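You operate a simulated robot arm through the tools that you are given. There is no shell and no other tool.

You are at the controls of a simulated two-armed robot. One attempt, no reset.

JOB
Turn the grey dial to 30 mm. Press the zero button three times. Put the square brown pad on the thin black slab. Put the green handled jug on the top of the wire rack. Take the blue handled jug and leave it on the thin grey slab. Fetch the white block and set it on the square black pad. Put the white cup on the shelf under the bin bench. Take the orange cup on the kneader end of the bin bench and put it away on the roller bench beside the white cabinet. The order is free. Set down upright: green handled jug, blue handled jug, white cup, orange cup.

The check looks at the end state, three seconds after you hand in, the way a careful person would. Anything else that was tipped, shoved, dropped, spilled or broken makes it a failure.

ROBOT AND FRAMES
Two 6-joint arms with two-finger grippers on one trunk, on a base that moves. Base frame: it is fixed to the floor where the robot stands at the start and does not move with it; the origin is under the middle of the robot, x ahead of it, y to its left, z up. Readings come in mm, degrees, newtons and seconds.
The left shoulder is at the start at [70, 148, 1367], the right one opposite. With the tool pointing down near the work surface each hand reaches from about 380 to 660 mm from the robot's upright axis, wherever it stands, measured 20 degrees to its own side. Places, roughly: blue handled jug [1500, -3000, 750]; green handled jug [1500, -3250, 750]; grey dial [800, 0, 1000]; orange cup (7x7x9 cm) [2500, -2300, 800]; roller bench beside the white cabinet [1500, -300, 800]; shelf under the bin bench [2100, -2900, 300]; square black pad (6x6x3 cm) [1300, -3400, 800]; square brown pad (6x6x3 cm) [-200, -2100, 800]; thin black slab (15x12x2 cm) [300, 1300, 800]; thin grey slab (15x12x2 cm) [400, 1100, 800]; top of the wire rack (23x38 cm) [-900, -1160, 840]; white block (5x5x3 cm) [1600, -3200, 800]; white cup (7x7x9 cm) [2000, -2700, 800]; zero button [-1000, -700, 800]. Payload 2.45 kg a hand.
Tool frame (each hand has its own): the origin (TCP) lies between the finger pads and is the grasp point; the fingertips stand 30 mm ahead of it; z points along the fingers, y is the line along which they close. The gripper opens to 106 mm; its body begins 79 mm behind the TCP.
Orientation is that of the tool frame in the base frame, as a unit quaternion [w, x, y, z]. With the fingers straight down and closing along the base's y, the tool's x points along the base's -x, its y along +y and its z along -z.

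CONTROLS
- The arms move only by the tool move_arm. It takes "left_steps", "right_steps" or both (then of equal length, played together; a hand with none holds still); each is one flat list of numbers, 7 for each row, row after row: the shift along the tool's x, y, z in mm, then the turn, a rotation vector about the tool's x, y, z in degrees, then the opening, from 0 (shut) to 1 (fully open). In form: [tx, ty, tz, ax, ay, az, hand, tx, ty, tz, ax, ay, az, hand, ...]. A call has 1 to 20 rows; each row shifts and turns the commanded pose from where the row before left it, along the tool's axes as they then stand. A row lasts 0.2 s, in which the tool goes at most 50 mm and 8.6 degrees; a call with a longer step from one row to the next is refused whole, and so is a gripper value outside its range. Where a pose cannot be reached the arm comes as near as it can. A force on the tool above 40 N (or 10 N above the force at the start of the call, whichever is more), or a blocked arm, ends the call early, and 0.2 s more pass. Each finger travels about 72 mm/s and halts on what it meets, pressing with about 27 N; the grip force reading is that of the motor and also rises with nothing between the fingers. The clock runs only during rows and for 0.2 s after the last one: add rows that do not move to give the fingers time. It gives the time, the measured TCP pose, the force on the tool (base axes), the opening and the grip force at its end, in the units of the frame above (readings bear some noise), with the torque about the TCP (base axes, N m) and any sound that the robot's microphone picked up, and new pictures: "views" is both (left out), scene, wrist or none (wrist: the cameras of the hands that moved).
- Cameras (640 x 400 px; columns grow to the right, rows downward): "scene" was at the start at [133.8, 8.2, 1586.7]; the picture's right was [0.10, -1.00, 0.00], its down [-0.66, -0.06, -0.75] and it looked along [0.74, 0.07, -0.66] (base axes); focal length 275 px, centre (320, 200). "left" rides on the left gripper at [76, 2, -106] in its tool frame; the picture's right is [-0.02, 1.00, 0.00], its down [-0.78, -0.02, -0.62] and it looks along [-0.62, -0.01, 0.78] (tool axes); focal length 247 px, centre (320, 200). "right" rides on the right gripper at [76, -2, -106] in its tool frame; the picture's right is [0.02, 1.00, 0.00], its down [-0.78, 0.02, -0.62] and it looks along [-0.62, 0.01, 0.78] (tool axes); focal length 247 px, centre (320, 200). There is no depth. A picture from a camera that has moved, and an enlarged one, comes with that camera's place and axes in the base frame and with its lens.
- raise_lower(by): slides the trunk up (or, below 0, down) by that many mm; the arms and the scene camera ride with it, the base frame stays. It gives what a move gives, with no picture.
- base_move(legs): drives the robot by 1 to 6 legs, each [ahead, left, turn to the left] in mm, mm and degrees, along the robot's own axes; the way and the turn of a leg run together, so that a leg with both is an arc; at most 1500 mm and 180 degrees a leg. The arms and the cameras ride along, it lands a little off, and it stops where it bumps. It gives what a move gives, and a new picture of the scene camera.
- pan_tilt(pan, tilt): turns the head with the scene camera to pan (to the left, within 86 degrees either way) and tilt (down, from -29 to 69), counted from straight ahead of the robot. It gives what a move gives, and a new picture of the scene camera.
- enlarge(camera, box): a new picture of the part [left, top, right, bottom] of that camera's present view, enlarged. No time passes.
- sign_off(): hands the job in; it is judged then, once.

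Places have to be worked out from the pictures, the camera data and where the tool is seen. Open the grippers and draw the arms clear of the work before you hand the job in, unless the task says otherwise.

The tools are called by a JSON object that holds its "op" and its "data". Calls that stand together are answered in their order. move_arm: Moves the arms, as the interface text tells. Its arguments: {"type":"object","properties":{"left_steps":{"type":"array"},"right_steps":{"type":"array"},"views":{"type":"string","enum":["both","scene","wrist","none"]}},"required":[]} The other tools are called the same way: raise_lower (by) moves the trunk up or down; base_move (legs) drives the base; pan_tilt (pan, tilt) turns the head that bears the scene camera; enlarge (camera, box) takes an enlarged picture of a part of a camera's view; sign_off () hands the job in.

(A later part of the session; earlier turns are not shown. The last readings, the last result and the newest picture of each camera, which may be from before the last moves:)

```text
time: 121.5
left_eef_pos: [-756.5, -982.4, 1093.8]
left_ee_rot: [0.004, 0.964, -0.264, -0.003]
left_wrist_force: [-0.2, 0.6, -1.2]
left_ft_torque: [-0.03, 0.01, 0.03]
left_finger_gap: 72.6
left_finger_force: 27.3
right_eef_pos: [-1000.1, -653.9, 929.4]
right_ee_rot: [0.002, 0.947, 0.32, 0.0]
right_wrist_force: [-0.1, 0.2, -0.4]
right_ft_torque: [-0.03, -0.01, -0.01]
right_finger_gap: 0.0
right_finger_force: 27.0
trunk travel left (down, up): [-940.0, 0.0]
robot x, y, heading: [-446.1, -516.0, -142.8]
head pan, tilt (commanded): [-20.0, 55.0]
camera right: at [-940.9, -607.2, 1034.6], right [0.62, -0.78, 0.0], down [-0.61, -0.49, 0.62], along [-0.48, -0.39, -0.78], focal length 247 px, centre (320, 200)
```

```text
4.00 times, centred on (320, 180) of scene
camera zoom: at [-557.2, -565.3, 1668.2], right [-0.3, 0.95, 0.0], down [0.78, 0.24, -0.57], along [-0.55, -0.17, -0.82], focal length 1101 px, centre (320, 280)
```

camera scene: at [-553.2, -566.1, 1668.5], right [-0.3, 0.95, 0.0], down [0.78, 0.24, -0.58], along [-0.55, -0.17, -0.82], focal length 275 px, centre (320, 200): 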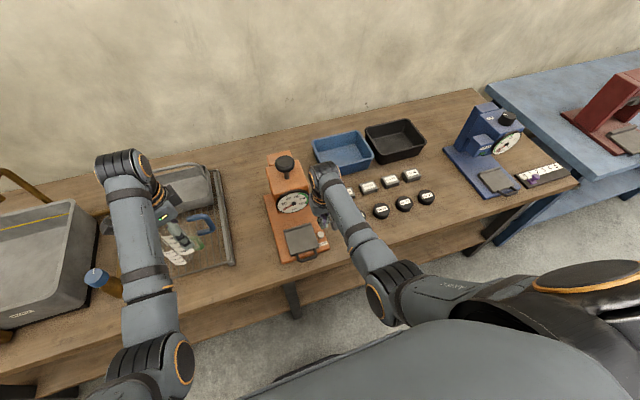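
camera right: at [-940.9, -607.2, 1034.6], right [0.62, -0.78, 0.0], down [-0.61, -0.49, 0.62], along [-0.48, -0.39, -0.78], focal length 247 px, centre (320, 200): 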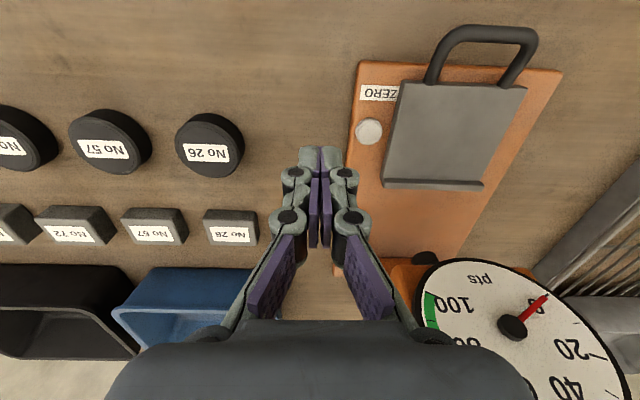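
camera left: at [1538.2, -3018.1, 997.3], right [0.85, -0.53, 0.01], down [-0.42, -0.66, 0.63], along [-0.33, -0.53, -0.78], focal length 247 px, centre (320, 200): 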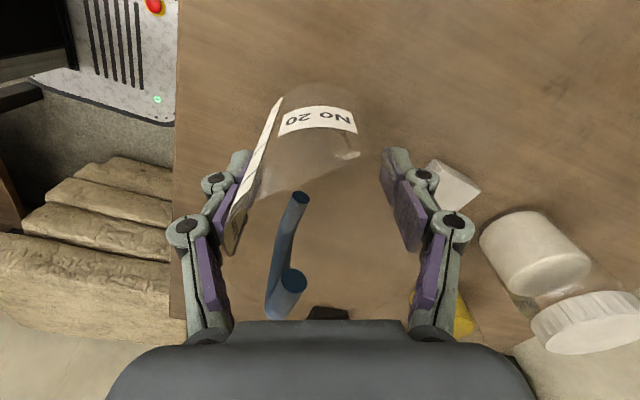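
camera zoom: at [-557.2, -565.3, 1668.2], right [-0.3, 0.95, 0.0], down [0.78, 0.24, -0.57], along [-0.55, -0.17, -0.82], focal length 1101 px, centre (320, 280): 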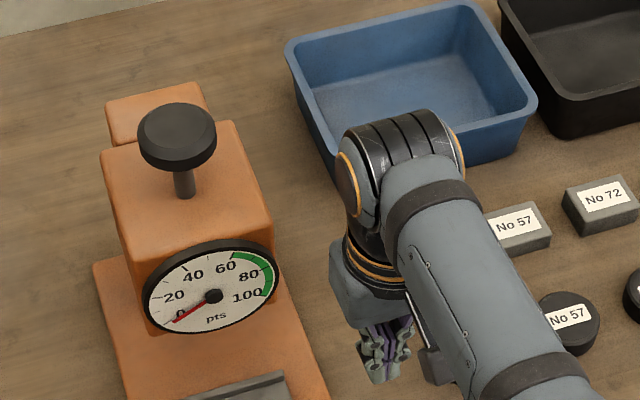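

The button is at tool offset (−14, +44) and 108 mm below; tray edge is about 20 mm beside it. I'll move over it (4 mm to the right side) and descend to about 8 mm above it.

{"op": "move_arm", "data": {"right_steps": [-14, 40, 0, 0, 0, 0, 0, 0, 0, 25, 0, 0, 0, 0, 0, 0, 25, 0, 0, 0, 0, 0, 0, 18, 0, 0, 0, 0, 0, 0, 0, 0, 0, 0, 0], "views": "both"}}

{"op": "enlarge", "data": {"camera": "scene", "box": [260, 180, 380, 270]}}

```text
time: 122.7
left_eef_pos: [-757.1, -985.2, 1091.2]
left_ee_rot: [0.004, 0.965, -0.264, -0.002]
left_wrist_force: [0.9, 0.0, -0.8]
left_ft_torque: [-0.01, -0.01, 0.01]
left_finger_gap: 72.6
left_finger_force: 27.3
right_eef_pos: [-986.8, -695.9, 861.9]
right_ee_rot: [0.001, 0.947, 0.322, 0.0]
right_wrist_force: [0.9, 0.4, 0.1]
right_ft_torque: [-0.01, -0.02, 0.07]
right_finger_gap: 0.0
right_finger_force: 26.6
trunk travel left (down, up): [-940.0, 0.0]
robot x, y, heading: [-450.6, -519.9, -142.7]
head pan, tilt (commanded): [-20.0, 55.0]
camera scene: at [-556.6, -568.6, 1668.1], right [-0.3, 0.95, 0.0], down [0.78, 0.24, -0.57], along [-0.55, -0.17, -0.82], focal length 275 px, centre (320, 200)
camera right: at [-927.8, -650.9, 967.3], right [0.62, -0.78, 0.0], down [-0.61, -0.49, 0.62], along [-0.49, -0.39, -0.78], focal length 247 px, centre (320, 200)
```

scene: 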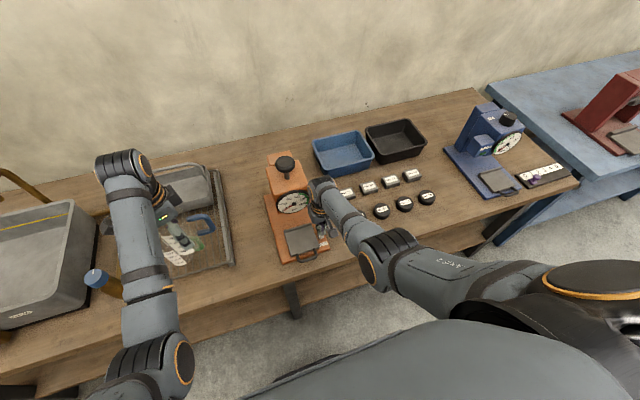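
right: 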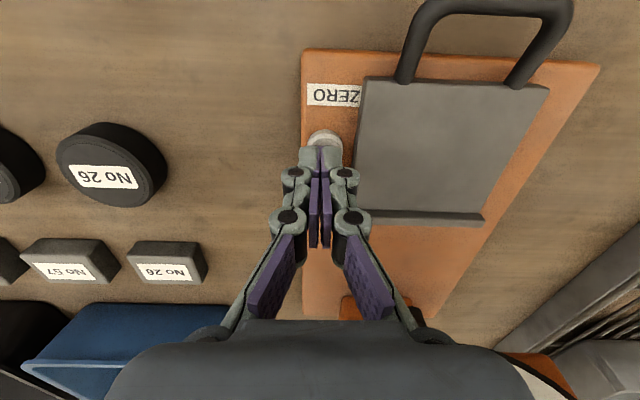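

```text
4.44 times, centred on (320, 225) of scene
camera zoom: at [-556.6, -568.6, 1668.1], right [-0.3, 0.95, 0.0], down [0.78, 0.24, -0.57], along [-0.55, -0.17, -0.82], focal length 1224 px, centre (320, 89)
```

zoom: 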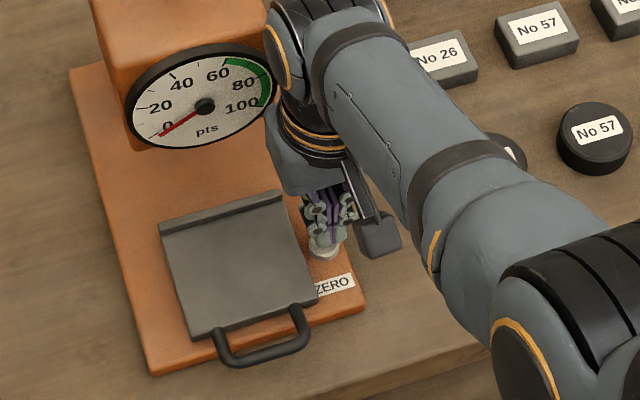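

The tips are right above the button (about 4 mm too far forward). I'll shift back 4 mm and do one careful first press.

{"op": "move_arm", "data": {"right_steps": [4, 0, 5, 0, 0, 0, 0, 0, 0, 3, 0, 0, 0, 0, 0, 0, 2, 0, 0, 0, 0, 0, 0, 2, 0, 0, 0, 0, 0, 0, 0, 0, 0, 0, 0], "views": "wrist"}}

```text
time: 123.9
left_eef_pos: [-756.0, -984.6, 1092.6]
left_ee_rot: [0.004, 0.965, -0.264, -0.004]
left_wrist_force: [0.2, 0.0, -1.5]
left_ft_torque: [0.03, 0.01, 0.01]
left_finger_gap: 72.6
left_finger_force: 27.2
right_eef_pos: [-982.8, -694.9, 851.1]
right_ee_rot: [0.0, 0.947, 0.321, 0.0]
right_wrist_force: [0.5, -0.2, 0.1]
right_ft_torque: [0.02, 0.01, -0.01]
right_finger_gap: 6.1
right_finger_force: 28.7
trunk travel left (down, up): [-940.0, 0.0]
robot x, y, heading: [-448.5, -516.6, -142.7]
head pan, tilt (commanded): [-20.0, 55.0]
camera right: at [-924.2, -647.8, 956.5], right [0.62, -0.78, 0.0], down [-0.61, -0.49, 0.62], along [-0.49, -0.39, -0.78], focal length 247 px, centre (320, 200)
```

right: 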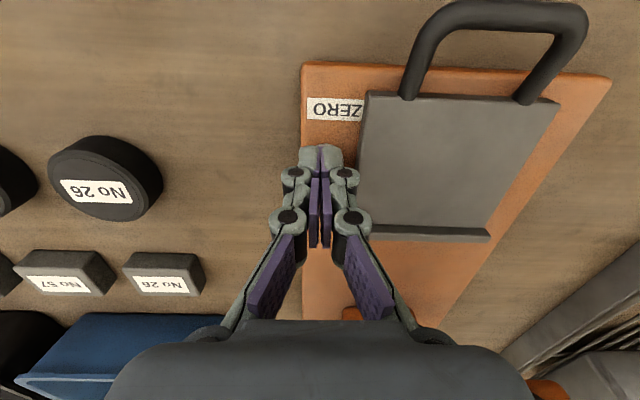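

No press force yet at TCP 851. I'll go down further in 2 mm steps.

{"op": "move_arm", "data": {"right_steps": [0, 0, 2, 0, 0, 0, 0, 0, 0, 2, 0, 0, 0, 0, 0, 0, 0, 0, 0, 0, 0], "views": "wrist"}}

```text
time: 124.7
left_eef_pos: [-756.5, -984.1, 1092.7]
left_ee_rot: [0.004, 0.965, -0.264, -0.003]
left_wrist_force: [0.0, -0.6, -0.4]
left_ft_torque: [0.0, -0.05, -0.02]
left_finger_gap: 72.2
left_finger_force: 27.3
right_eef_pos: [-983.2, -693.5, 847.8]
right_ee_rot: [0.0, 0.947, 0.321, 0.0]
right_wrist_force: [-0.3, -1.4, 3.0]
right_ft_torque: [-0.02, 0.01, 0.01]
right_finger_gap: 5.8
right_finger_force: 28.5
trunk travel left (down, up): [-940.0, 0.0]
robot x, y, heading: [-446.8, -516.3, -142.5]
head pan, tilt (commanded): [-20.0, 55.0]
heard: click
camera right: at [-924.6, -647.9, 953.2], right [0.62, -0.78, 0.0], down [-0.61, -0.49, 0.62], along [-0.49, -0.39, -0.78], focal length 247 px, centre (320, 200)
```

right: 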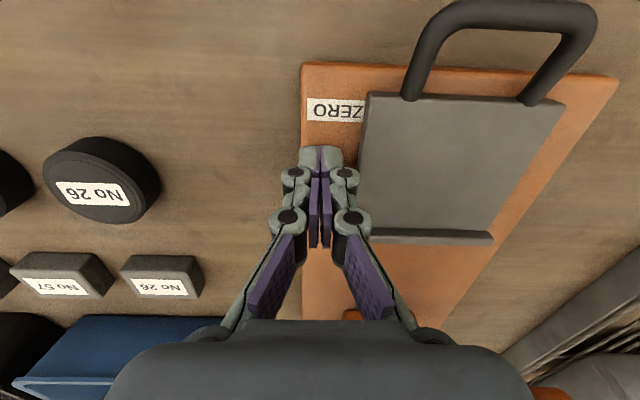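

A click was heard: press one. I release by going up 14 mm.

{"op": "move_arm", "data": {"right_steps": [0, 0, -7, 0, 0, 0, 0, 0, 0, -7, 0, 0, 0, 0, 0, 0, 0, 0, 0, 0, 0, 0, 0, 0, 0, 0, 0, 0], "views": "scene"}}

{"op": "enlarge", "data": {"camera": "scene", "box": [260, 180, 380, 270]}}

```text
time: 125.7
left_eef_pos: [-756.9, -985.0, 1092.0]
left_ee_rot: [0.003, 0.965, -0.263, -0.003]
left_wrist_force: [-0.3, 0.3, -1.6]
left_ft_torque: [-0.01, -0.01, 0.02]
left_finger_gap: 72.6
left_finger_force: 27.5
right_eef_pos: [-983.2, -693.2, 861.8]
right_ee_rot: [0.0, 0.947, 0.321, -0.001]
right_wrist_force: [-0.5, 0.2, -0.5]
right_ft_torque: [0.01, -0.01, 0.01]
right_finger_gap: 0.0
right_finger_force: 28.9
trunk travel left (down, up): [-940.0, 0.0]
robot x, y, heading: [-446.9, -516.9, -142.7]
head pan, tilt (commanded): [-20.0, 55.0]
camera scene: at [-556.8, -568.7, 1668.1], right [-0.3, 0.95, 0.0], down [0.78, 0.24, -0.57], along [-0.55, -0.17, -0.82], focal length 275 px, centre (320, 200)
```

scene: 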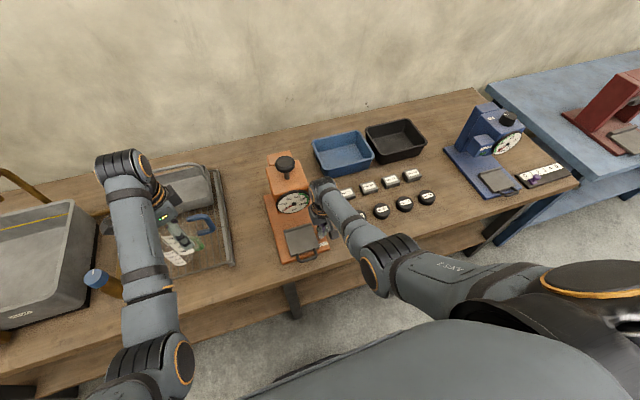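

```text
4.44 times, centred on (320, 225) of scene
camera zoom: at [-556.8, -568.7, 1668.1], right [-0.3, 0.95, 0.0], down [0.78, 0.24, -0.57], along [-0.55, -0.17, -0.82], focal length 1224 px, centre (320, 89)
```

zoom: 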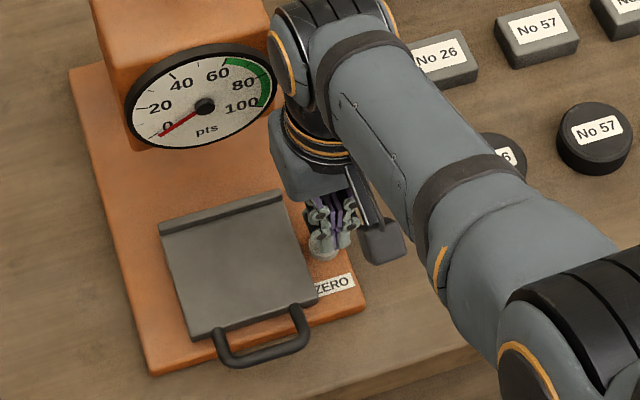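

Released with no extra click. Press two: down 14 mm again.

{"op": "move_arm", "data": {"right_steps": [0, 0, 7, 0, 0, 0, 0, 0, 0, 4, 0, 0, 0, 0, 0, 0, 3, 0, 0, 0, 0, 0, 0, 0, 0, 0, 0, 0], "views": "none"}}

```text
time: 126.7
left_eef_pos: [-757.0, -985.6, 1092.1]
left_ee_rot: [0.004, 0.964, -0.265, -0.003]
left_wrist_force: [-0.1, 0.0, -1.3]
left_ft_torque: [-0.01, -0.01, -0.01]
left_finger_gap: 72.5
left_finger_force: 26.7
right_eef_pos: [-982.4, -693.9, 847.2]
right_ee_rot: [0.0, 0.947, 0.321, 0.0]
right_wrist_force: [-0.2, -2.8, 4.2]
right_ft_torque: [-0.04, 0.02, 0.0]
right_finger_gap: 5.8
right_finger_force: 28.6
trunk travel left (down, up): [-940.0, 0.0]
robot x, y, heading: [-450.0, -516.0, -142.6]
head pan, tilt (commanded): [-20.0, 55.0]
heard: click
```

Second click heard. Release again.

{"op": "move_arm", "data": {"right_steps": [0, 0, -7, 0, 0, 0, 0, 0, 0, -7, 0, 0, 0, 0, 0, 0, 0, 0, 0, 0, 0, 0, 0, 0, 0, 0, 0, 0], "views": "none"}}

```text
time: 127.7
left_eef_pos: [-757.0, -984.6, 1092.7]
left_ee_rot: [0.004, 0.964, -0.264, -0.004]
left_wrist_force: [-0.7, 0.1, -1.8]
left_ft_torque: [0.02, -0.03, 0.01]
left_finger_gap: 72.4
left_finger_force: 27.6
right_eef_pos: [-981.9, -693.1, 861.4]
right_ee_rot: [0.0, 0.947, 0.32, 0.0]
right_wrist_force: [0.6, 0.4, -0.1]
right_ft_torque: [0.02, -0.01, -0.01]
right_finger_gap: 0.0
right_finger_force: 28.6
trunk travel left (down, up): [-940.0, 0.0]
robot x, y, heading: [-446.7, -516.0, -143.1]
head pan, tilt (commanded): [-20.0, 55.0]
```

Released silently. Third press now.

{"op": "move_arm", "data": {"right_steps": [0, 0, 7, 0, 0, 0, 0, 0, 0, 4, 0, 0, 0, 0, 0, 0, 3, 0, 0, 0, 0, 0, 0, 0, 0, 0, 0, 0], "views": "none"}}

```text
time: 128.7
left_eef_pos: [-756.9, -985.3, 1093.6]
left_ee_rot: [0.003, 0.965, -0.263, -0.004]
left_wrist_force: [-0.1, -0.5, -1.0]
left_ft_torque: [0.03, -0.03, 0.0]
left_finger_gap: 72.3
left_finger_force: 26.7
right_eef_pos: [-982.8, -694.6, 848.0]
right_ee_rot: [0.0, 0.947, 0.321, -0.001]
right_wrist_force: [-0.3, -2.4, 5.6]
right_ft_torque: [-0.03, 0.04, 0.03]
right_finger_gap: 5.9
right_finger_force: 28.6
trunk travel left (down, up): [-940.0, 0.0]
robot x, y, heading: [-448.1, -515.5, -142.5]
head pan, tilt (commanded): [-20.0, 55.0]
heard: click
```

Third click heard: the zero button has been pressed three times. I raise the hand, back away to mid-aisle and turn to travel toward the yellow table's far side with the blue jug (slabs are only reachable from there).

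{"op": "move_arm", "data": {"right_steps": [0, 0, -40, 0, 0, 0, 0, 0, 0, -40, 0, 0, 0, 0, 0, 0, -40, 0, 0, 0, 0, 0, 0, -40, 0, 0, 0, 0, 0, 0, 0, 0, 0, 0, 0], "views": "none"}}

{"op": "base_move", "data": {"legs": [[-350, 0, 0], [0, 0, -90]]}}

{"op": "pan_tilt", "data": {"pan": 0, "tilt": 25}}

```text
time: 129.9
left_eef_pos: [-756.5, -984.4, 1091.5]
left_ee_rot: [0.003, 0.965, -0.264, -0.004]
left_wrist_force: [0.1, -0.2, -1.6]
left_ft_torque: [-0.03, 0.0, -0.02]
left_finger_gap: 72.6
left_finger_force: 26.5
right_eef_pos: [-983.4, -694.9, 1009.8]
right_ee_rot: [-0.001, 0.947, 0.321, 0.001]
right_wrist_force: [-0.5, -0.5, 0.3]
right_ft_torque: [0.03, 0.03, -0.02]
right_finger_gap: 0.1
right_finger_force: 28.5
trunk travel left (down, up): [-940.0, 0.0]
robot x, y, heading: [-445.4, -517.1, -142.6]
head pan, tilt (commanded): [-20.0, 55.0]
```

```text
time: 135.9
left_eef_pos: [-646.2, -3.7, 1092.4]
left_ee_rot: [0.0, -0.5, 0.866, 0.005]
left_wrist_force: [0.1, 0.3, -1.5]
left_ft_torque: [0.03, -0.01, -0.02]
left_finger_gap: 72.6
left_finger_force: 26.8
right_eef_pos: [-358.3, 224.4, 1008.4]
right_ee_rot: [0.001, 0.899, -0.438, 0.0]
right_wrist_force: [0.3, -0.4, 0.2]
right_ft_torque: [0.0, 0.02, 0.02]
right_finger_gap: 0.0
right_finger_force: 29.2
trunk travel left (down, up): [-940.0, 0.0]
robot x, y, heading: [-172.2, -306.7, 128.0]
head pan, tilt (commanded): [-20.0, 55.0]
camera scene: at [-226.6, -198.7, 1668.1], right [0.95, 0.31, 0.0], down [0.25, -0.78, -0.57], along [-0.18, 0.55, -0.82], focal length 275 px, centre (320, 200)
```

scene: 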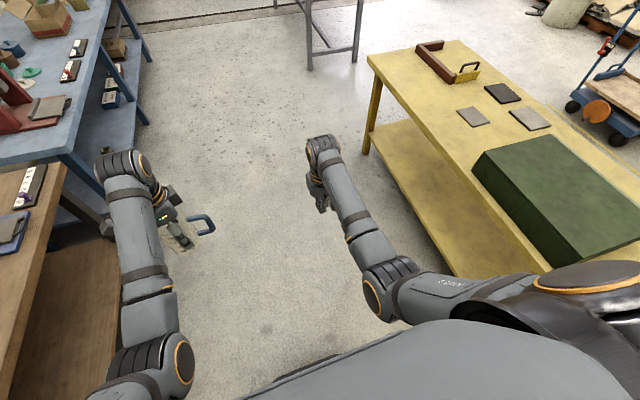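

```text
time: 136.9
left_eef_pos: [-645.2, -3.4, 1091.8]
left_ee_rot: [0.0, -0.501, 0.866, 0.004]
left_wrist_force: [-0.7, -0.2, -1.7]
left_ft_torque: [0.0, 0.01, 0.0]
left_finger_gap: 72.4
left_finger_force: 27.2
right_eef_pos: [-358.0, 225.6, 1008.4]
right_ee_rot: [0.0, 0.899, -0.437, 0.0]
right_wrist_force: [0.2, -0.2, 0.8]
right_ft_torque: [0.01, 0.03, 0.01]
right_finger_gap: 0.2
right_finger_force: 28.9
trunk travel left (down, up): [-940.0, 0.0]
robot x, y, heading: [-173.5, -307.9, 128.4]
head pan, tilt (commanded): [0.0, 25.0]
camera scene: at [-260.6, -194.5, 1712.1], right [0.79, 0.62, 0.0], down [0.26, -0.33, -0.91], along [-0.56, 0.71, -0.42], focal length 275 px, centre (320, 200)
```

scene: 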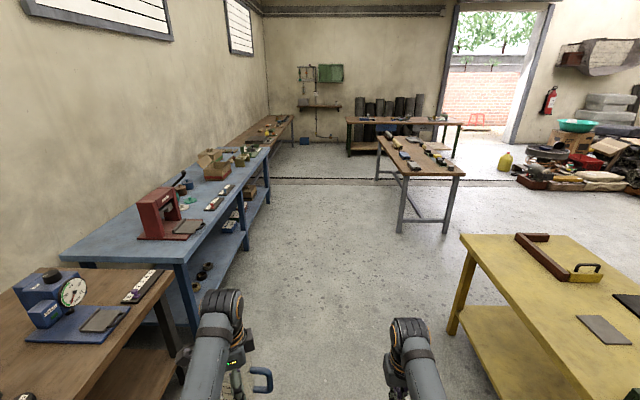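

The way ahead is clear; the tool table starts well beyond the yellow table's end. I'll drive forward past the yellow table and turn right.

{"op": "base_move", "data": {"legs": [[1500, 0, -0.5], [740, 0, -0.5], [0, 0, -90]]}}

```text
time: 151.7
left_eef_pos: [-1203.2, 1929.0, 1091.8]
left_ee_rot: [0.004, 0.272, 0.962, 0.003]
left_wrist_force: [-0.1, -0.1, -0.6]
left_ft_torque: [0.0, 0.02, 0.0]
left_finger_gap: 72.4
left_finger_force: 26.7
right_eef_pos: [-983.1, 1633.9, 1008.8]
right_ee_rot: [0.0, -0.312, 0.95, 0.0]
right_wrist_force: [-1.1, 0.0, 0.5]
right_ft_torque: [-0.01, 0.0, -0.02]
right_finger_gap: 0.0
right_finger_force: 28.2
trunk travel left (down, up): [-940.0, 0.0]
robot x, y, heading: [-1519.9, 1463.4, 36.2]
head pan, tilt (commanded): [0.0, 25.0]
camera scene: at [-1406.6, 1550.2, 1712.1], right [0.59, -0.81, 0.0], down [-0.34, -0.25, -0.91], along [0.73, 0.54, -0.42], focal length 275 px, centre (320, 200)
```

scene: 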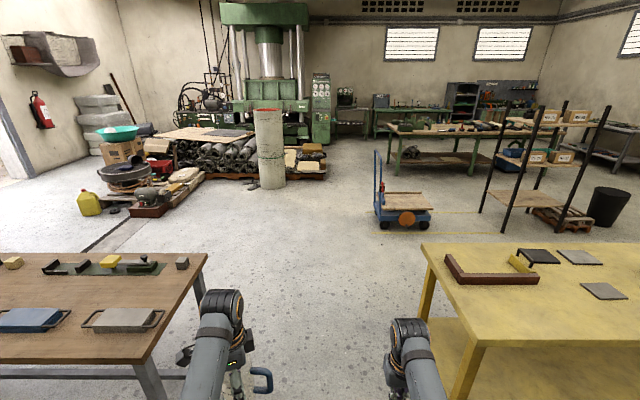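

Passage centred between the tables. I'll drive forward past the yellow table, then turn to face back toward it from its far side.

{"op": "base_move", "data": {"legs": [[1500, 0, 1], [420, 0, 0], [0, 0, -90], [650, 0, 0], [0, 0, -90]]}}

{"op": "pan_tilt", "data": {"pan": 10, "tilt": 40}}

```text
time: 172.1
left_eef_pos: [100.6, 1642.4, 1091.8]
left_ee_rot: [0.004, 0.964, -0.265, -0.004]
left_wrist_force: [0.0, 0.7, -1.4]
left_ft_torque: [-0.02, -0.01, -0.01]
left_finger_gap: 72.1
left_finger_force: 26.7
right_eef_pos: [-125.0, 1932.5, 1008.9]
right_ee_rot: [0.001, 0.947, 0.321, 0.0]
right_wrist_force: [-0.2, 0.7, -0.7]
right_ft_torque: [0.0, -0.03, 0.03]
right_finger_gap: 0.1
right_finger_force: 28.6
trunk travel left (down, up): [-940.0, 0.0]
robot x, y, heading: [414.0, 2110.6, -142.8]
head pan, tilt (commanded): [0.0, 25.0]
camera scene: at [296.5, 2024.4, 1712.1], right [-0.61, 0.8, 0.0], down [0.34, 0.26, -0.91], along [-0.72, -0.55, -0.42], focal length 275 px, centre (320, 200)
```

scene: 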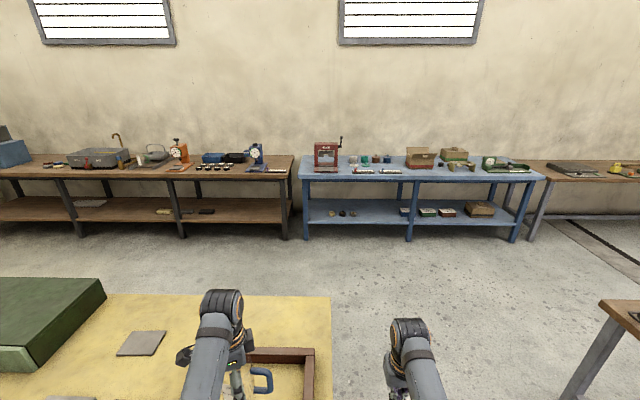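

```text
time: 172.9
left_eef_pos: [99.9, 1643.0, 1091.0]
left_ee_rot: [0.004, 0.964, -0.264, -0.003]
left_wrist_force: [-0.1, 0.5, -0.6]
left_ft_torque: [-0.01, -0.05, 0.0]
left_finger_gap: 72.4
left_finger_force: 27.1
right_eef_pos: [-125.6, 1932.1, 1009.9]
right_ee_rot: [0.001, 0.947, 0.321, 0.0]
right_wrist_force: [0.2, -0.1, -0.3]
right_ft_torque: [0.01, 0.0, -0.02]
right_finger_gap: 0.0
right_finger_force: 28.8
trunk travel left (down, up): [-940.0, 0.0]
robot x, y, heading: [408.6, 2112.2, -142.7]
head pan, tilt (commanded): [10.0, 40.0]
camera scene: at [311.8, 2018.1, 1688.9], right [-0.73, 0.68, 0.0], down [0.44, 0.47, -0.77], along [-0.52, -0.56, -0.64], focal length 275 px, centre (320, 200)
```

scene: 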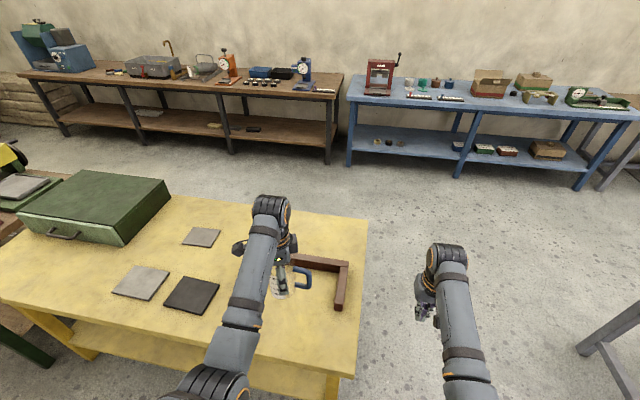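

From here the slabs read at grey [402, 1161] and black [289, 1331]. I'll strafe left so the left hand with the blue jug comes over the grey slab.

{"op": "base_move", "data": {"legs": [[0, 567, 0], [45, 0, 0]]}}

{"op": "pan_tilt", "data": {"pan": 10, "tilt": 55}}

{"op": "move_arm", "data": {"left_steps": [0, 0, 0, 0, 0, 0, 0.5], "views": "wrist"}}

```text
time: 176.6
left_eef_pos: [410.6, 1172.5, 1097.5]
left_ee_rot: [0.006, 0.964, -0.266, -0.006]
left_wrist_force: [0.5, 0.5, -1.0]
left_ft_torque: [-0.1, 0.07, -0.05]
left_finger_gap: 72.4
left_finger_force: 26.8
right_eef_pos: [185.2, 1463.6, 1013.3]
right_ee_rot: [0.001, 0.949, 0.317, -0.003]
right_wrist_force: [0.9, 0.3, 0.3]
right_ft_torque: [-0.04, 0.05, -0.03]
right_finger_gap: 0.2
right_finger_force: 28.9
trunk travel left (down, up): [-940.0, 0.0]
robot x, y, heading: [716.0, 1632.6, -143.0]
head pan, tilt (commanded): [10.0, 40.0]
camera scene: at [627.0, 1550.2, 1690.0], right [-0.73, 0.68, 0.0], down [0.43, 0.47, -0.77], along [-0.53, -0.56, -0.64], focal length 275 px, centre (320, 200)
```

scene: 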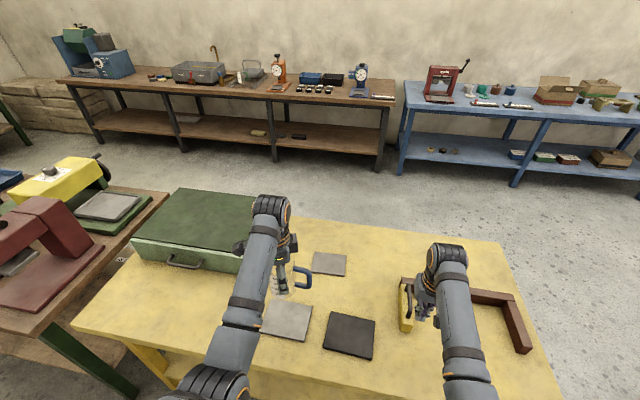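

```text
time: 177.4
left_eef_pos: [404.6, 1168.1, 1092.6]
left_ee_rot: [0.004, 0.964, -0.267, -0.003]
left_wrist_force: [0.0, -0.2, -1.6]
left_ft_torque: [0.02, -0.02, 0.0]
left_finger_gap: 72.4
left_finger_force: 27.2
right_eef_pos: [180.4, 1458.5, 1008.2]
right_ee_rot: [0.0, 0.948, 0.318, 0.001]
right_wrist_force: [0.4, 0.1, -0.5]
right_ft_torque: [0.02, -0.01, -0.01]
right_finger_gap: 0.1
right_finger_force: 28.4
trunk travel left (down, up): [-940.0, 0.0]
robot x, y, heading: [716.0, 1633.1, -143.1]
head pan, tilt (commanded): [10.0, 55.0]
camera scene: at [626.4, 1551.6, 1668.2], right [-0.73, 0.68, 0.0], down [0.56, 0.6, -0.57], along [-0.39, -0.42, -0.82], focal length 275 px, centre (320, 200)
```

scene: 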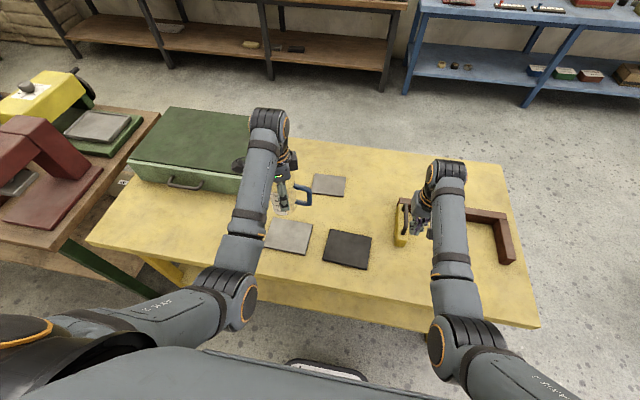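

```text
time: 177.8
left_eef_pos: [404.8, 1168.8, 1092.8]
left_ee_rot: [0.003, 0.964, -0.267, -0.003]
left_wrist_force: [0.5, -0.6, -0.9]
left_ft_torque: [0.02, 0.03, 0.0]
left_finger_gap: 72.2
left_finger_force: 26.7
right_eef_pos: [180.1, 1459.5, 1009.6]
right_ee_rot: [0.001, 0.948, 0.318, 0.0]
right_wrist_force: [0.2, -0.7, -0.9]
right_ft_torque: [-0.02, 0.0, -0.03]
right_finger_gap: 0.0
right_finger_force: 28.8
trunk travel left (down, up): [-940.0, 0.0]
robot x, y, heading: [717.7, 1635.3, -143.1]
head pan, tilt (commanded): [10.0, 55.0]
camera left: at [469.6, 1127.1, 1198.6], right [-0.53, -0.85, 0.01], down [-0.66, 0.42, 0.62], along [-0.53, 0.33, -0.78], focal length 247 px, centre (320, 200)
```

left: 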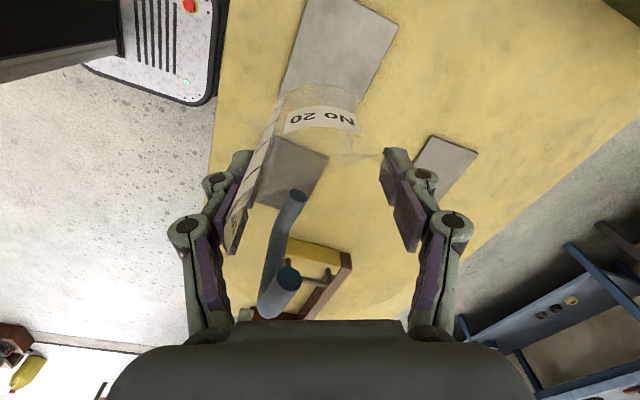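

The jug hangs close to the grey slab. I'll enlarge the wrist view to find the slab's corners precisely.

{"op": "enlarge", "data": {"camera": "left", "box": [240, 0, 420, 120]}}

{"op": "enlarge", "data": {"camera": "scene", "box": [230, 160, 390, 280]}}

```text
3.33 times, centred on (330, 60) of left
camera zoom: at [469.6, 1127.1, 1198.6], right [-0.53, -0.85, 0.01], down [-0.66, 0.42, 0.62], along [-0.53, 0.33, -0.78], focal length 823 px, centre (287, 667)
```

zoom: 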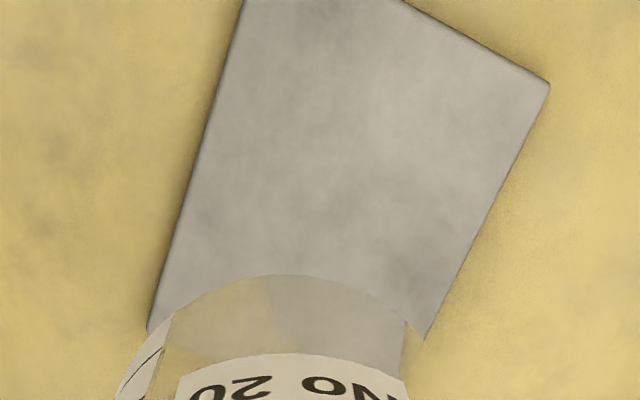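

```text
3.33 times, centred on (310, 220) of scene
camera zoom: at [627.7, 1552.2, 1668.3], right [-0.73, 0.68, 0.0], down [0.56, 0.6, -0.57], along [-0.39, -0.42, -0.82], focal length 918 px, centre (353, 133)
```

zoom: 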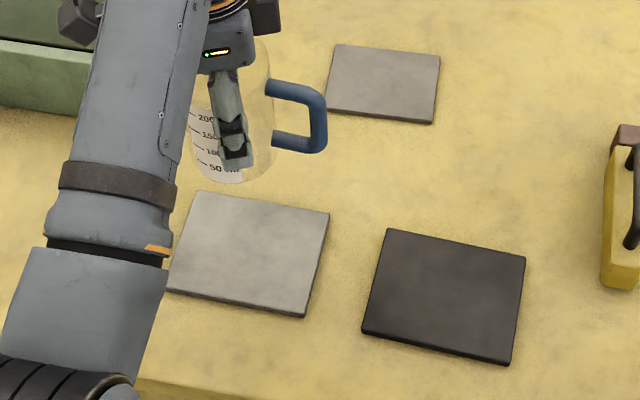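

The slab centre works out to [397, 1146] (top z≈805); the jug is at [405, 1169]. I'll shift it over the centre and descend to TCP 900.

{"op": "move_arm", "data": {"left_steps": [5.3, 23.4, 0, 0, 0, 0, 0.5, 0, 0, 40, 0, 0, 0, 0.5, 0, 0, 40, 0, 0, 0, 0.5, 0, 0, 40, 0, 0, 0, 0.5, 0, 0, 40, 0, 0, 0, 0.5, 0, 0, 30, 0, 0, 0, 0.5, 0, 0, 0, 0, 0, 0, 0.5], "views": "both"}}

{"op": "enlarge", "data": {"camera": "scene", "box": [230, 180, 350, 270]}}

```text
time: 179.4
left_eef_pos: [393.7, 1142.3, 900.9]
left_ee_rot: [0.003, 0.964, -0.266, -0.003]
left_wrist_force: [0.1, 0.2, -1.6]
left_ft_torque: [0.06, 0.01, -0.02]
left_finger_gap: 72.5
left_finger_force: 26.6
right_eef_pos: [180.1, 1460.0, 1009.2]
right_ee_rot: [0.0, 0.948, 0.318, 0.0]
right_wrist_force: [0.2, 0.7, 0.2]
right_ft_torque: [0.04, -0.03, 0.03]
right_finger_gap: 0.1
right_finger_force: 28.6
trunk travel left (down, up): [-940.0, 0.0]
robot x, y, heading: [720.6, 1632.6, -142.8]
head pan, tilt (commanded): [10.0, 55.0]
camera scene: at [626.6, 1551.3, 1668.2], right [-0.73, 0.68, 0.0], down [0.56, 0.6, -0.57], along [-0.39, -0.42, -0.82], focal length 275 px, centre (320, 200)
camera left: at [458.3, 1101.9, 1007.6], right [-0.53, -0.85, 0.01], down [-0.66, 0.42, 0.62], along [-0.53, 0.33, -0.78], focal length 247 px, centre (320, 200)
```

scene: 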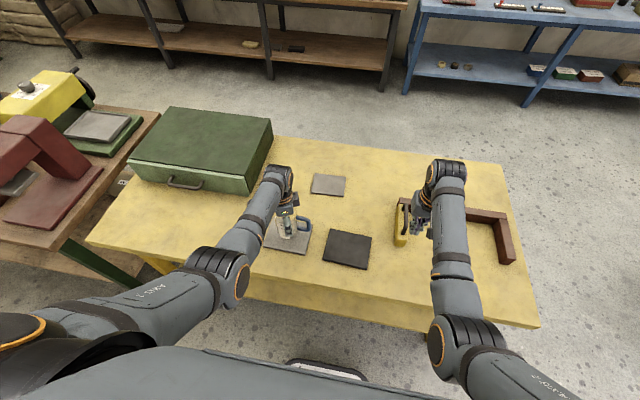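
left: 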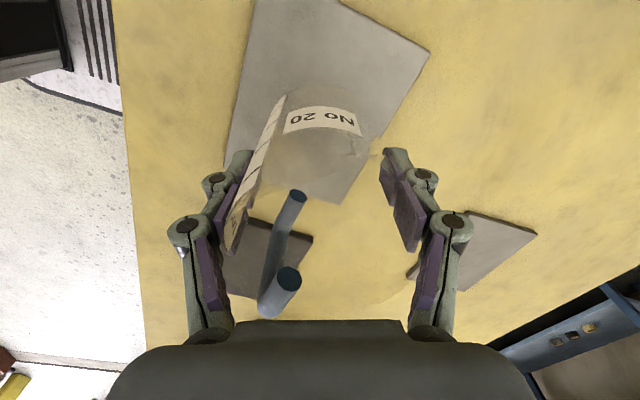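

```text
4.44 times, centred on (290, 225) of scene
camera zoom: at [626.6, 1551.3, 1668.2], right [-0.73, 0.68, 0.0], down [0.56, 0.6, -0.57], along [-0.39, -0.42, -0.82], focal length 1224 px, centre (453, 89)
```

zoom: 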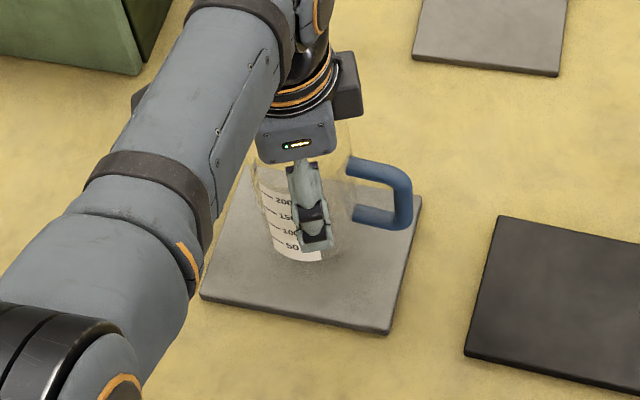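

The jug is centred over the slab. I'll lower in small steps until contact.

{"op": "move_arm", "data": {"left_steps": [0, 0, 6, 0, 0, 0, 0.5, 0, 0, 5, 0, 0, 0, 0.5, 0, 0, 4, 0, 0, 0, 0.5, 0, 0, 0, 0, 0, 0, 0.5], "views": "none"}}

```text
time: 180.4
left_eef_pos: [393.9, 1143.7, 886.5]
left_ee_rot: [0.003, 0.964, -0.266, -0.002]
left_wrist_force: [-0.7, -0.1, -1.0]
left_ft_torque: [0.03, 0.01, -0.01]
left_finger_gap: 72.5
left_finger_force: 27.1
right_eef_pos: [180.3, 1458.5, 1008.3]
right_ee_rot: [0.001, 0.948, 0.318, 0.001]
right_wrist_force: [0.5, 1.1, 0.1]
right_ft_torque: [0.01, 0.0, 0.05]
right_finger_gap: 0.0
right_finger_force: 28.8
trunk travel left (down, up): [-940.0, 0.0]
robot x, y, heading: [715.5, 1637.5, -142.9]
head pan, tilt (commanded): [10.0, 55.0]
```

No contact yet at 886; continuing 6 mm.

{"op": "move_arm", "data": {"left_steps": [0, 0, 3, 0, 0, 0, 0.5, 0, 0, 3, 0, 0, 0, 0.5, 0, 0, 0, 0, 0, 0, 0.5], "views": "none"}}

```text
time: 181.2
left_eef_pos: [393.6, 1142.3, 881.3]
left_ee_rot: [0.004, 0.964, -0.266, -0.004]
left_wrist_force: [0.2, -0.4, -0.5]
left_ft_torque: [-0.06, 0.0, 0.02]
left_finger_gap: 72.5
left_finger_force: 27.1
right_eef_pos: [179.8, 1458.4, 1008.7]
right_ee_rot: [0.0, 0.948, 0.318, 0.001]
right_wrist_force: [-0.9, -0.3, -0.5]
right_ft_torque: [-0.01, 0.0, 0.0]
right_finger_gap: 0.2
right_finger_force: 28.2
trunk travel left (down, up): [-940.0, 0.0]
robot x, y, heading: [711.9, 1634.6, -142.8]
head pan, tilt (commanded): [10.0, 55.0]
```

Force is nearly zero net; another 4 mm.

{"op": "move_arm", "data": {"left_steps": [0, 0, 2, 0, 0, 0, 0.5, 0, 0, 2, 0, 0, 0, 0.5, 0, 0, 0, 0, 0, 0, 0.5], "views": "wrist"}}

{"op": "enlarge", "data": {"camera": "scene", "box": [240, 190, 340, 265]}}

```text
time: 182.0
left_eef_pos: [395.3, 1144.8, 877.8]
left_ee_rot: [0.005, 0.964, -0.266, -0.004]
left_wrist_force: [-0.6, -0.6, 6.1]
left_ft_torque: [0.21, -0.07, 0.01]
left_finger_gap: 72.5
left_finger_force: 26.8
right_eef_pos: [181.8, 1459.4, 1009.5]
right_ee_rot: [0.001, 0.948, 0.318, 0.001]
right_wrist_force: [0.7, 0.3, -0.4]
right_ft_torque: [0.01, 0.03, -0.02]
right_finger_gap: 0.0
right_finger_force: 28.7
trunk travel left (down, up): [-940.0, 0.0]
robot x, y, heading: [717.0, 1634.4, -143.0]
head pan, tilt (commanded): [10.0, 55.0]
camera left: at [459.6, 1102.9, 983.8], right [-0.53, -0.85, 0.01], down [-0.66, 0.42, 0.62], along [-0.53, 0.33, -0.78], focal length 247 px, centre (320, 200)
```

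left: 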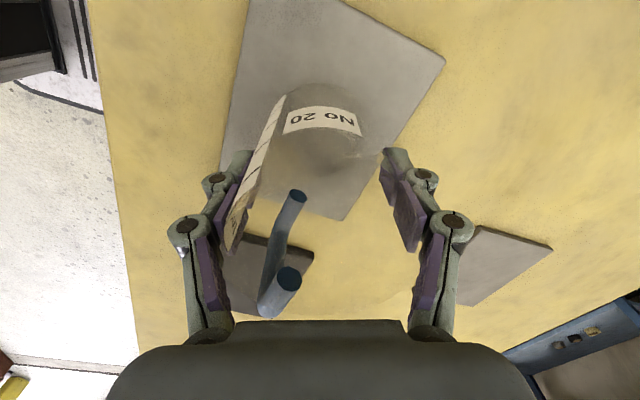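

```text
5.33 times, centred on (290, 228) of scene
camera zoom: at [627.2, 1552.4, 1668.4], right [-0.73, 0.68, 0.0], down [0.56, 0.6, -0.57], along [-0.39, -0.42, -0.82], focal length 1468 px, centre (480, 53)
```

zoom: 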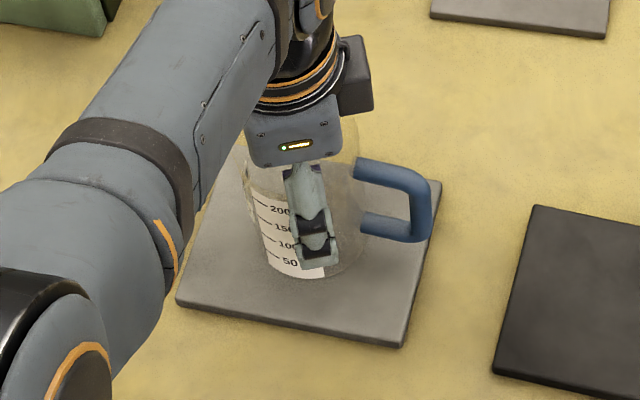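

Contact with 6 N: the jug stands on the slab. I open the fingers and rise straight up.

{"op": "move_arm", "data": {"left_steps": [0, 0, 0, 0, 0, 0, 0.8, 0, 0, 0, 0, 0, 0, 1, 0, 0, 0, 0, 0, 0, 1, 0, 0, -30, 0, 0, 0, 1, 0, 0, -40, 0, 0, 0, 1, 0, 0, -40, 0, 0, 0, 1, 0, 0, -40, 0, 0, 0, 1, 0, 0, 0, 0, 0, 0, 1], "views": "both"}}

{"op": "enlarge", "data": {"camera": "scene", "box": [230, 180, 390, 280]}}

```text
time: 183.8
left_eef_pos: [397.4, 1147.7, 1028.1]
left_ee_rot: [0.003, 0.964, -0.266, -0.002]
left_wrist_force: [-0.5, 0.2, -0.2]
left_ft_torque: [-0.02, -0.04, 0.02]
left_finger_gap: 106.0
left_finger_force: 0.1
right_eef_pos: [180.6, 1458.7, 1007.7]
right_ee_rot: [0.001, 0.948, 0.318, 0.0]
right_wrist_force: [-0.9, -0.8, -0.3]
right_ft_torque: [0.03, 0.0, 0.0]
right_finger_gap: 0.0
right_finger_force: 29.0
trunk travel left (down, up): [-940.0, 0.0]
robot x, y, heading: [716.6, 1633.8, -142.7]
head pan, tilt (commanded): [10.0, 55.0]
camera scene: at [626.7, 1551.4, 1668.2], right [-0.73, 0.68, 0.0], down [0.56, 0.6, -0.57], along [-0.39, -0.42, -0.82], focal length 275 px, centre (320, 200)
camera left: at [461.9, 1106.1, 1135.2], right [-0.53, -0.85, 0.01], down [-0.66, 0.42, 0.62], along [-0.53, 0.33, -0.78], focal length 247 px, centre (320, 200)
```

scene: 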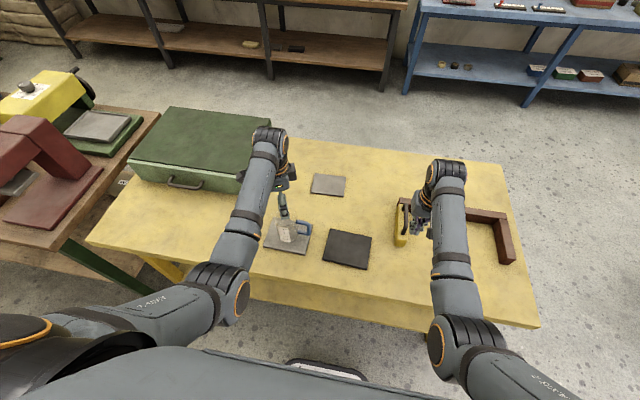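
left: 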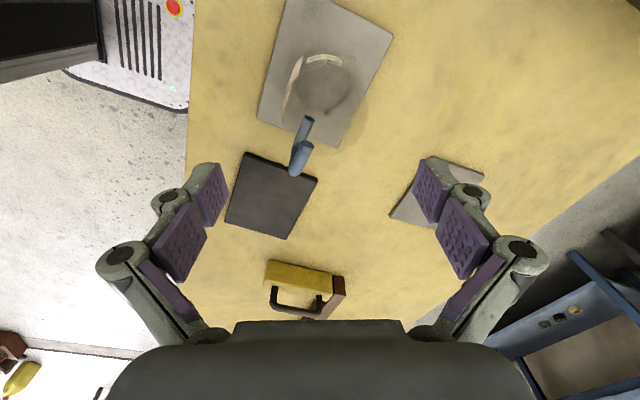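

```text
4.00 times, centred on (310, 230) of scene
camera zoom: at [626.7, 1551.4, 1668.2], right [-0.73, 0.68, 0.0], down [0.56, 0.6, -0.57], along [-0.39, -0.42, -0.82], focal length 1101 px, centre (360, 80)
```

zoom: 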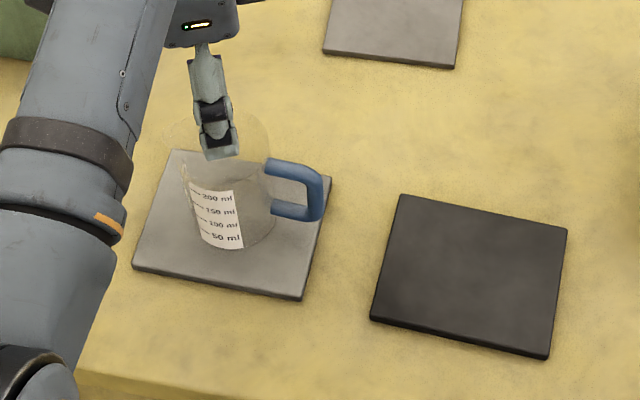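

The blue jug stands on the grey slab. Now I back away from the table, turn left, and look down the far aisle toward the bin bench.

{"op": "base_move", "data": {"legs": [[-270, 0, 0], [0, 0, 90]]}}

{"op": "pan_tilt", "data": {"pan": 0, "tilt": 25}}

```text
time: 189.5
left_eef_pos: [1417.4, 1473.6, 1029.2]
left_ee_rot: [0.004, 0.873, 0.488, 0.001]
left_wrist_force: [0.3, 0.4, 0.5]
left_ft_torque: [0.04, -0.01, -0.02]
left_finger_gap: 106.0
left_finger_force: 0.1
right_eef_pos: [1101.3, 1259.7, 1009.5]
right_ee_rot: [0.0, 0.451, 0.892, 0.002]
right_wrist_force: [0.3, -0.4, 0.1]
right_ft_torque: [0.02, 0.02, 0.0]
right_finger_gap: 0.0
right_finger_force: 28.1
trunk travel left (down, up): [-940.0, 0.0]
robot x, y, heading: [932.7, 1801.5, -53.6]
head pan, tilt (commanded): [10.0, 55.0]
camera scene: at [1014.7, 1708.3, 1668.2], right [-0.69, -0.72, 0.0], down [-0.59, 0.57, -0.57], along [0.42, -0.4, -0.82], focal length 275 px, centre (320, 200)
```

scene: 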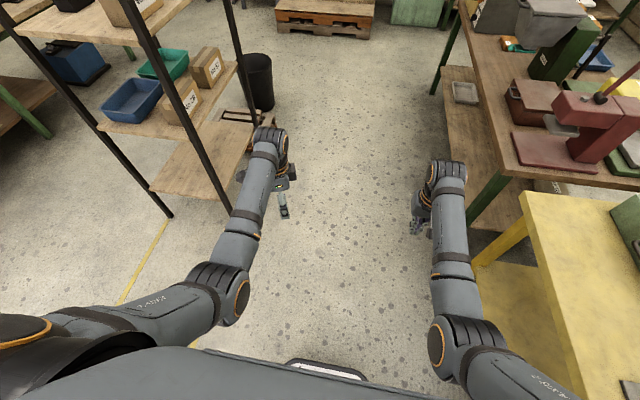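

```text
time: 190.5
left_eef_pos: [1416.2, 1473.7, 1028.7]
left_ee_rot: [0.005, 0.873, 0.488, 0.0]
left_wrist_force: [0.9, 0.1, -0.2]
left_ft_torque: [0.0, -0.01, 0.01]
left_finger_gap: 106.1
left_finger_force: 0.1
right_eef_pos: [1102.9, 1260.3, 1008.6]
right_ee_rot: [0.001, 0.452, 0.892, 0.001]
right_wrist_force: [0.6, 0.0, -0.1]
right_ft_torque: [0.02, -0.01, 0.01]
right_finger_gap: 0.0
right_finger_force: 28.6
trunk travel left (down, up): [-940.0, 0.0]
robot x, y, heading: [935.1, 1798.6, -53.3]
head pan, tilt (commanded): [0.0, 25.0]
camera scene: at [1017.4, 1684.2, 1712.1], right [-0.8, -0.59, 0.0], down [-0.25, 0.34, -0.91], along [0.54, -0.73, -0.42], focal length 275 px, centre (320, 200)
```

scene: 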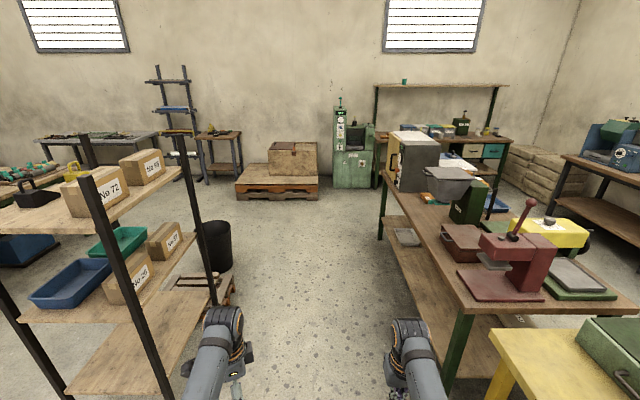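

The far aisle is clear (shelf unit well to the left). I'll drive forward 1.5 m and look right at the roller bench's rear area for the cup spot.

{"op": "base_move", "data": {"legs": [[1500, 0, 0.5]]}}

{"op": "pan_tilt", "data": {"pan": -60, "tilt": 35}}

{"op": "enlarge", "data": {"camera": "scene", "box": [160, 80, 480, 280]}}

```text
time: 198.0
left_eef_pos: [2329.3, 267.2, 1028.5]
left_ee_rot: [0.005, 0.869, 0.495, 0.0]
left_wrist_force: [0.5, 0.0, 1.1]
left_ft_torque: [0.0, -0.01, 0.04]
left_finger_gap: 106.0
left_finger_force: 0.0
right_eef_pos: [2019.5, 49.5, 1008.2]
right_ee_rot: [0.0, 0.443, 0.896, 0.001]
right_wrist_force: [0.0, -0.5, -0.1]
right_ft_torque: [-0.02, 0.0, 0.01]
right_finger_gap: 0.0
right_finger_force: 28.6
trunk travel left (down, up): [-940.0, 0.0]
robot x, y, heading: [1840.9, 583.2, -52.7]
head pan, tilt (commanded): [0.0, 25.0]
camera scene: at [1928.1, 471.5, 1712.2], right [-0.8, -0.61, 0.0], down [-0.26, 0.34, -0.91], along [0.55, -0.72, -0.42], focal length 275 px, centre (320, 200)
```

scene: 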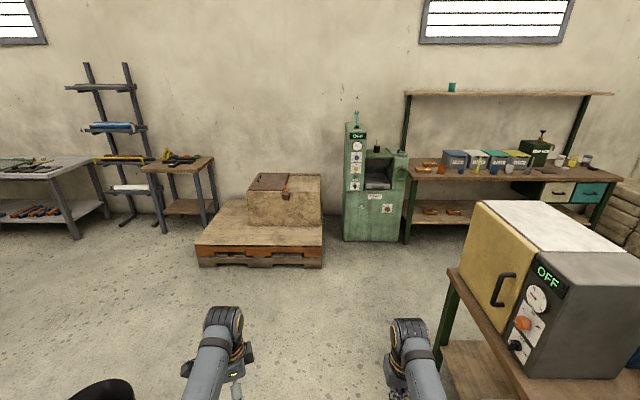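

```text
time: 199.3
left_eef_pos: [2330.2, 267.3, 1029.1]
left_ee_rot: [0.004, 0.869, 0.495, 0.0]
left_wrist_force: [-0.2, 0.2, 0.0]
left_ft_torque: [0.0, 0.02, 0.01]
left_finger_gap: 105.8
left_finger_force: 0.1
right_eef_pos: [2020.4, 49.2, 1008.8]
right_ee_rot: [0.0, 0.444, 0.896, 0.001]
right_wrist_force: [0.3, -1.2, -0.2]
right_ft_torque: [-0.02, -0.01, -0.01]
right_finger_gap: 0.0
right_finger_force: 29.1
trunk travel left (down, up): [-940.0, 0.0]
robot x, y, heading: [1841.5, 584.9, -52.4]
head pan, tilt (commanded): [-60.0, 35.0]
camera scene: at [1838.8, 463.0, 1696.4], right [-0.92, 0.39, 0.0], down [0.22, 0.53, -0.82], along [-0.32, -0.76, -0.57], focal length 275 px, centre (320, 200)
```

scene: 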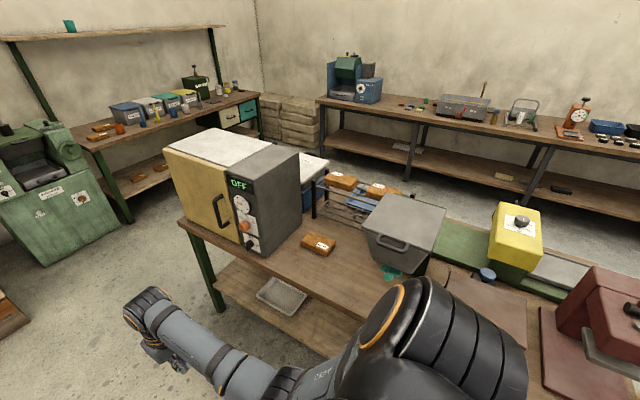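

```text
2.00 times, centred on (320, 180) of scene
camera zoom: at [1838.8, 463.0, 1696.4], right [-0.92, 0.39, 0.0], down [0.22, 0.53, -0.82], along [-0.32, -0.76, -0.57], focal length 551 px, centre (320, 240)
```

zoom: 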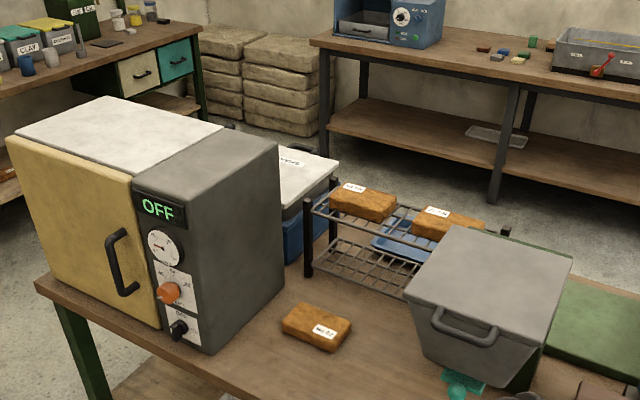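

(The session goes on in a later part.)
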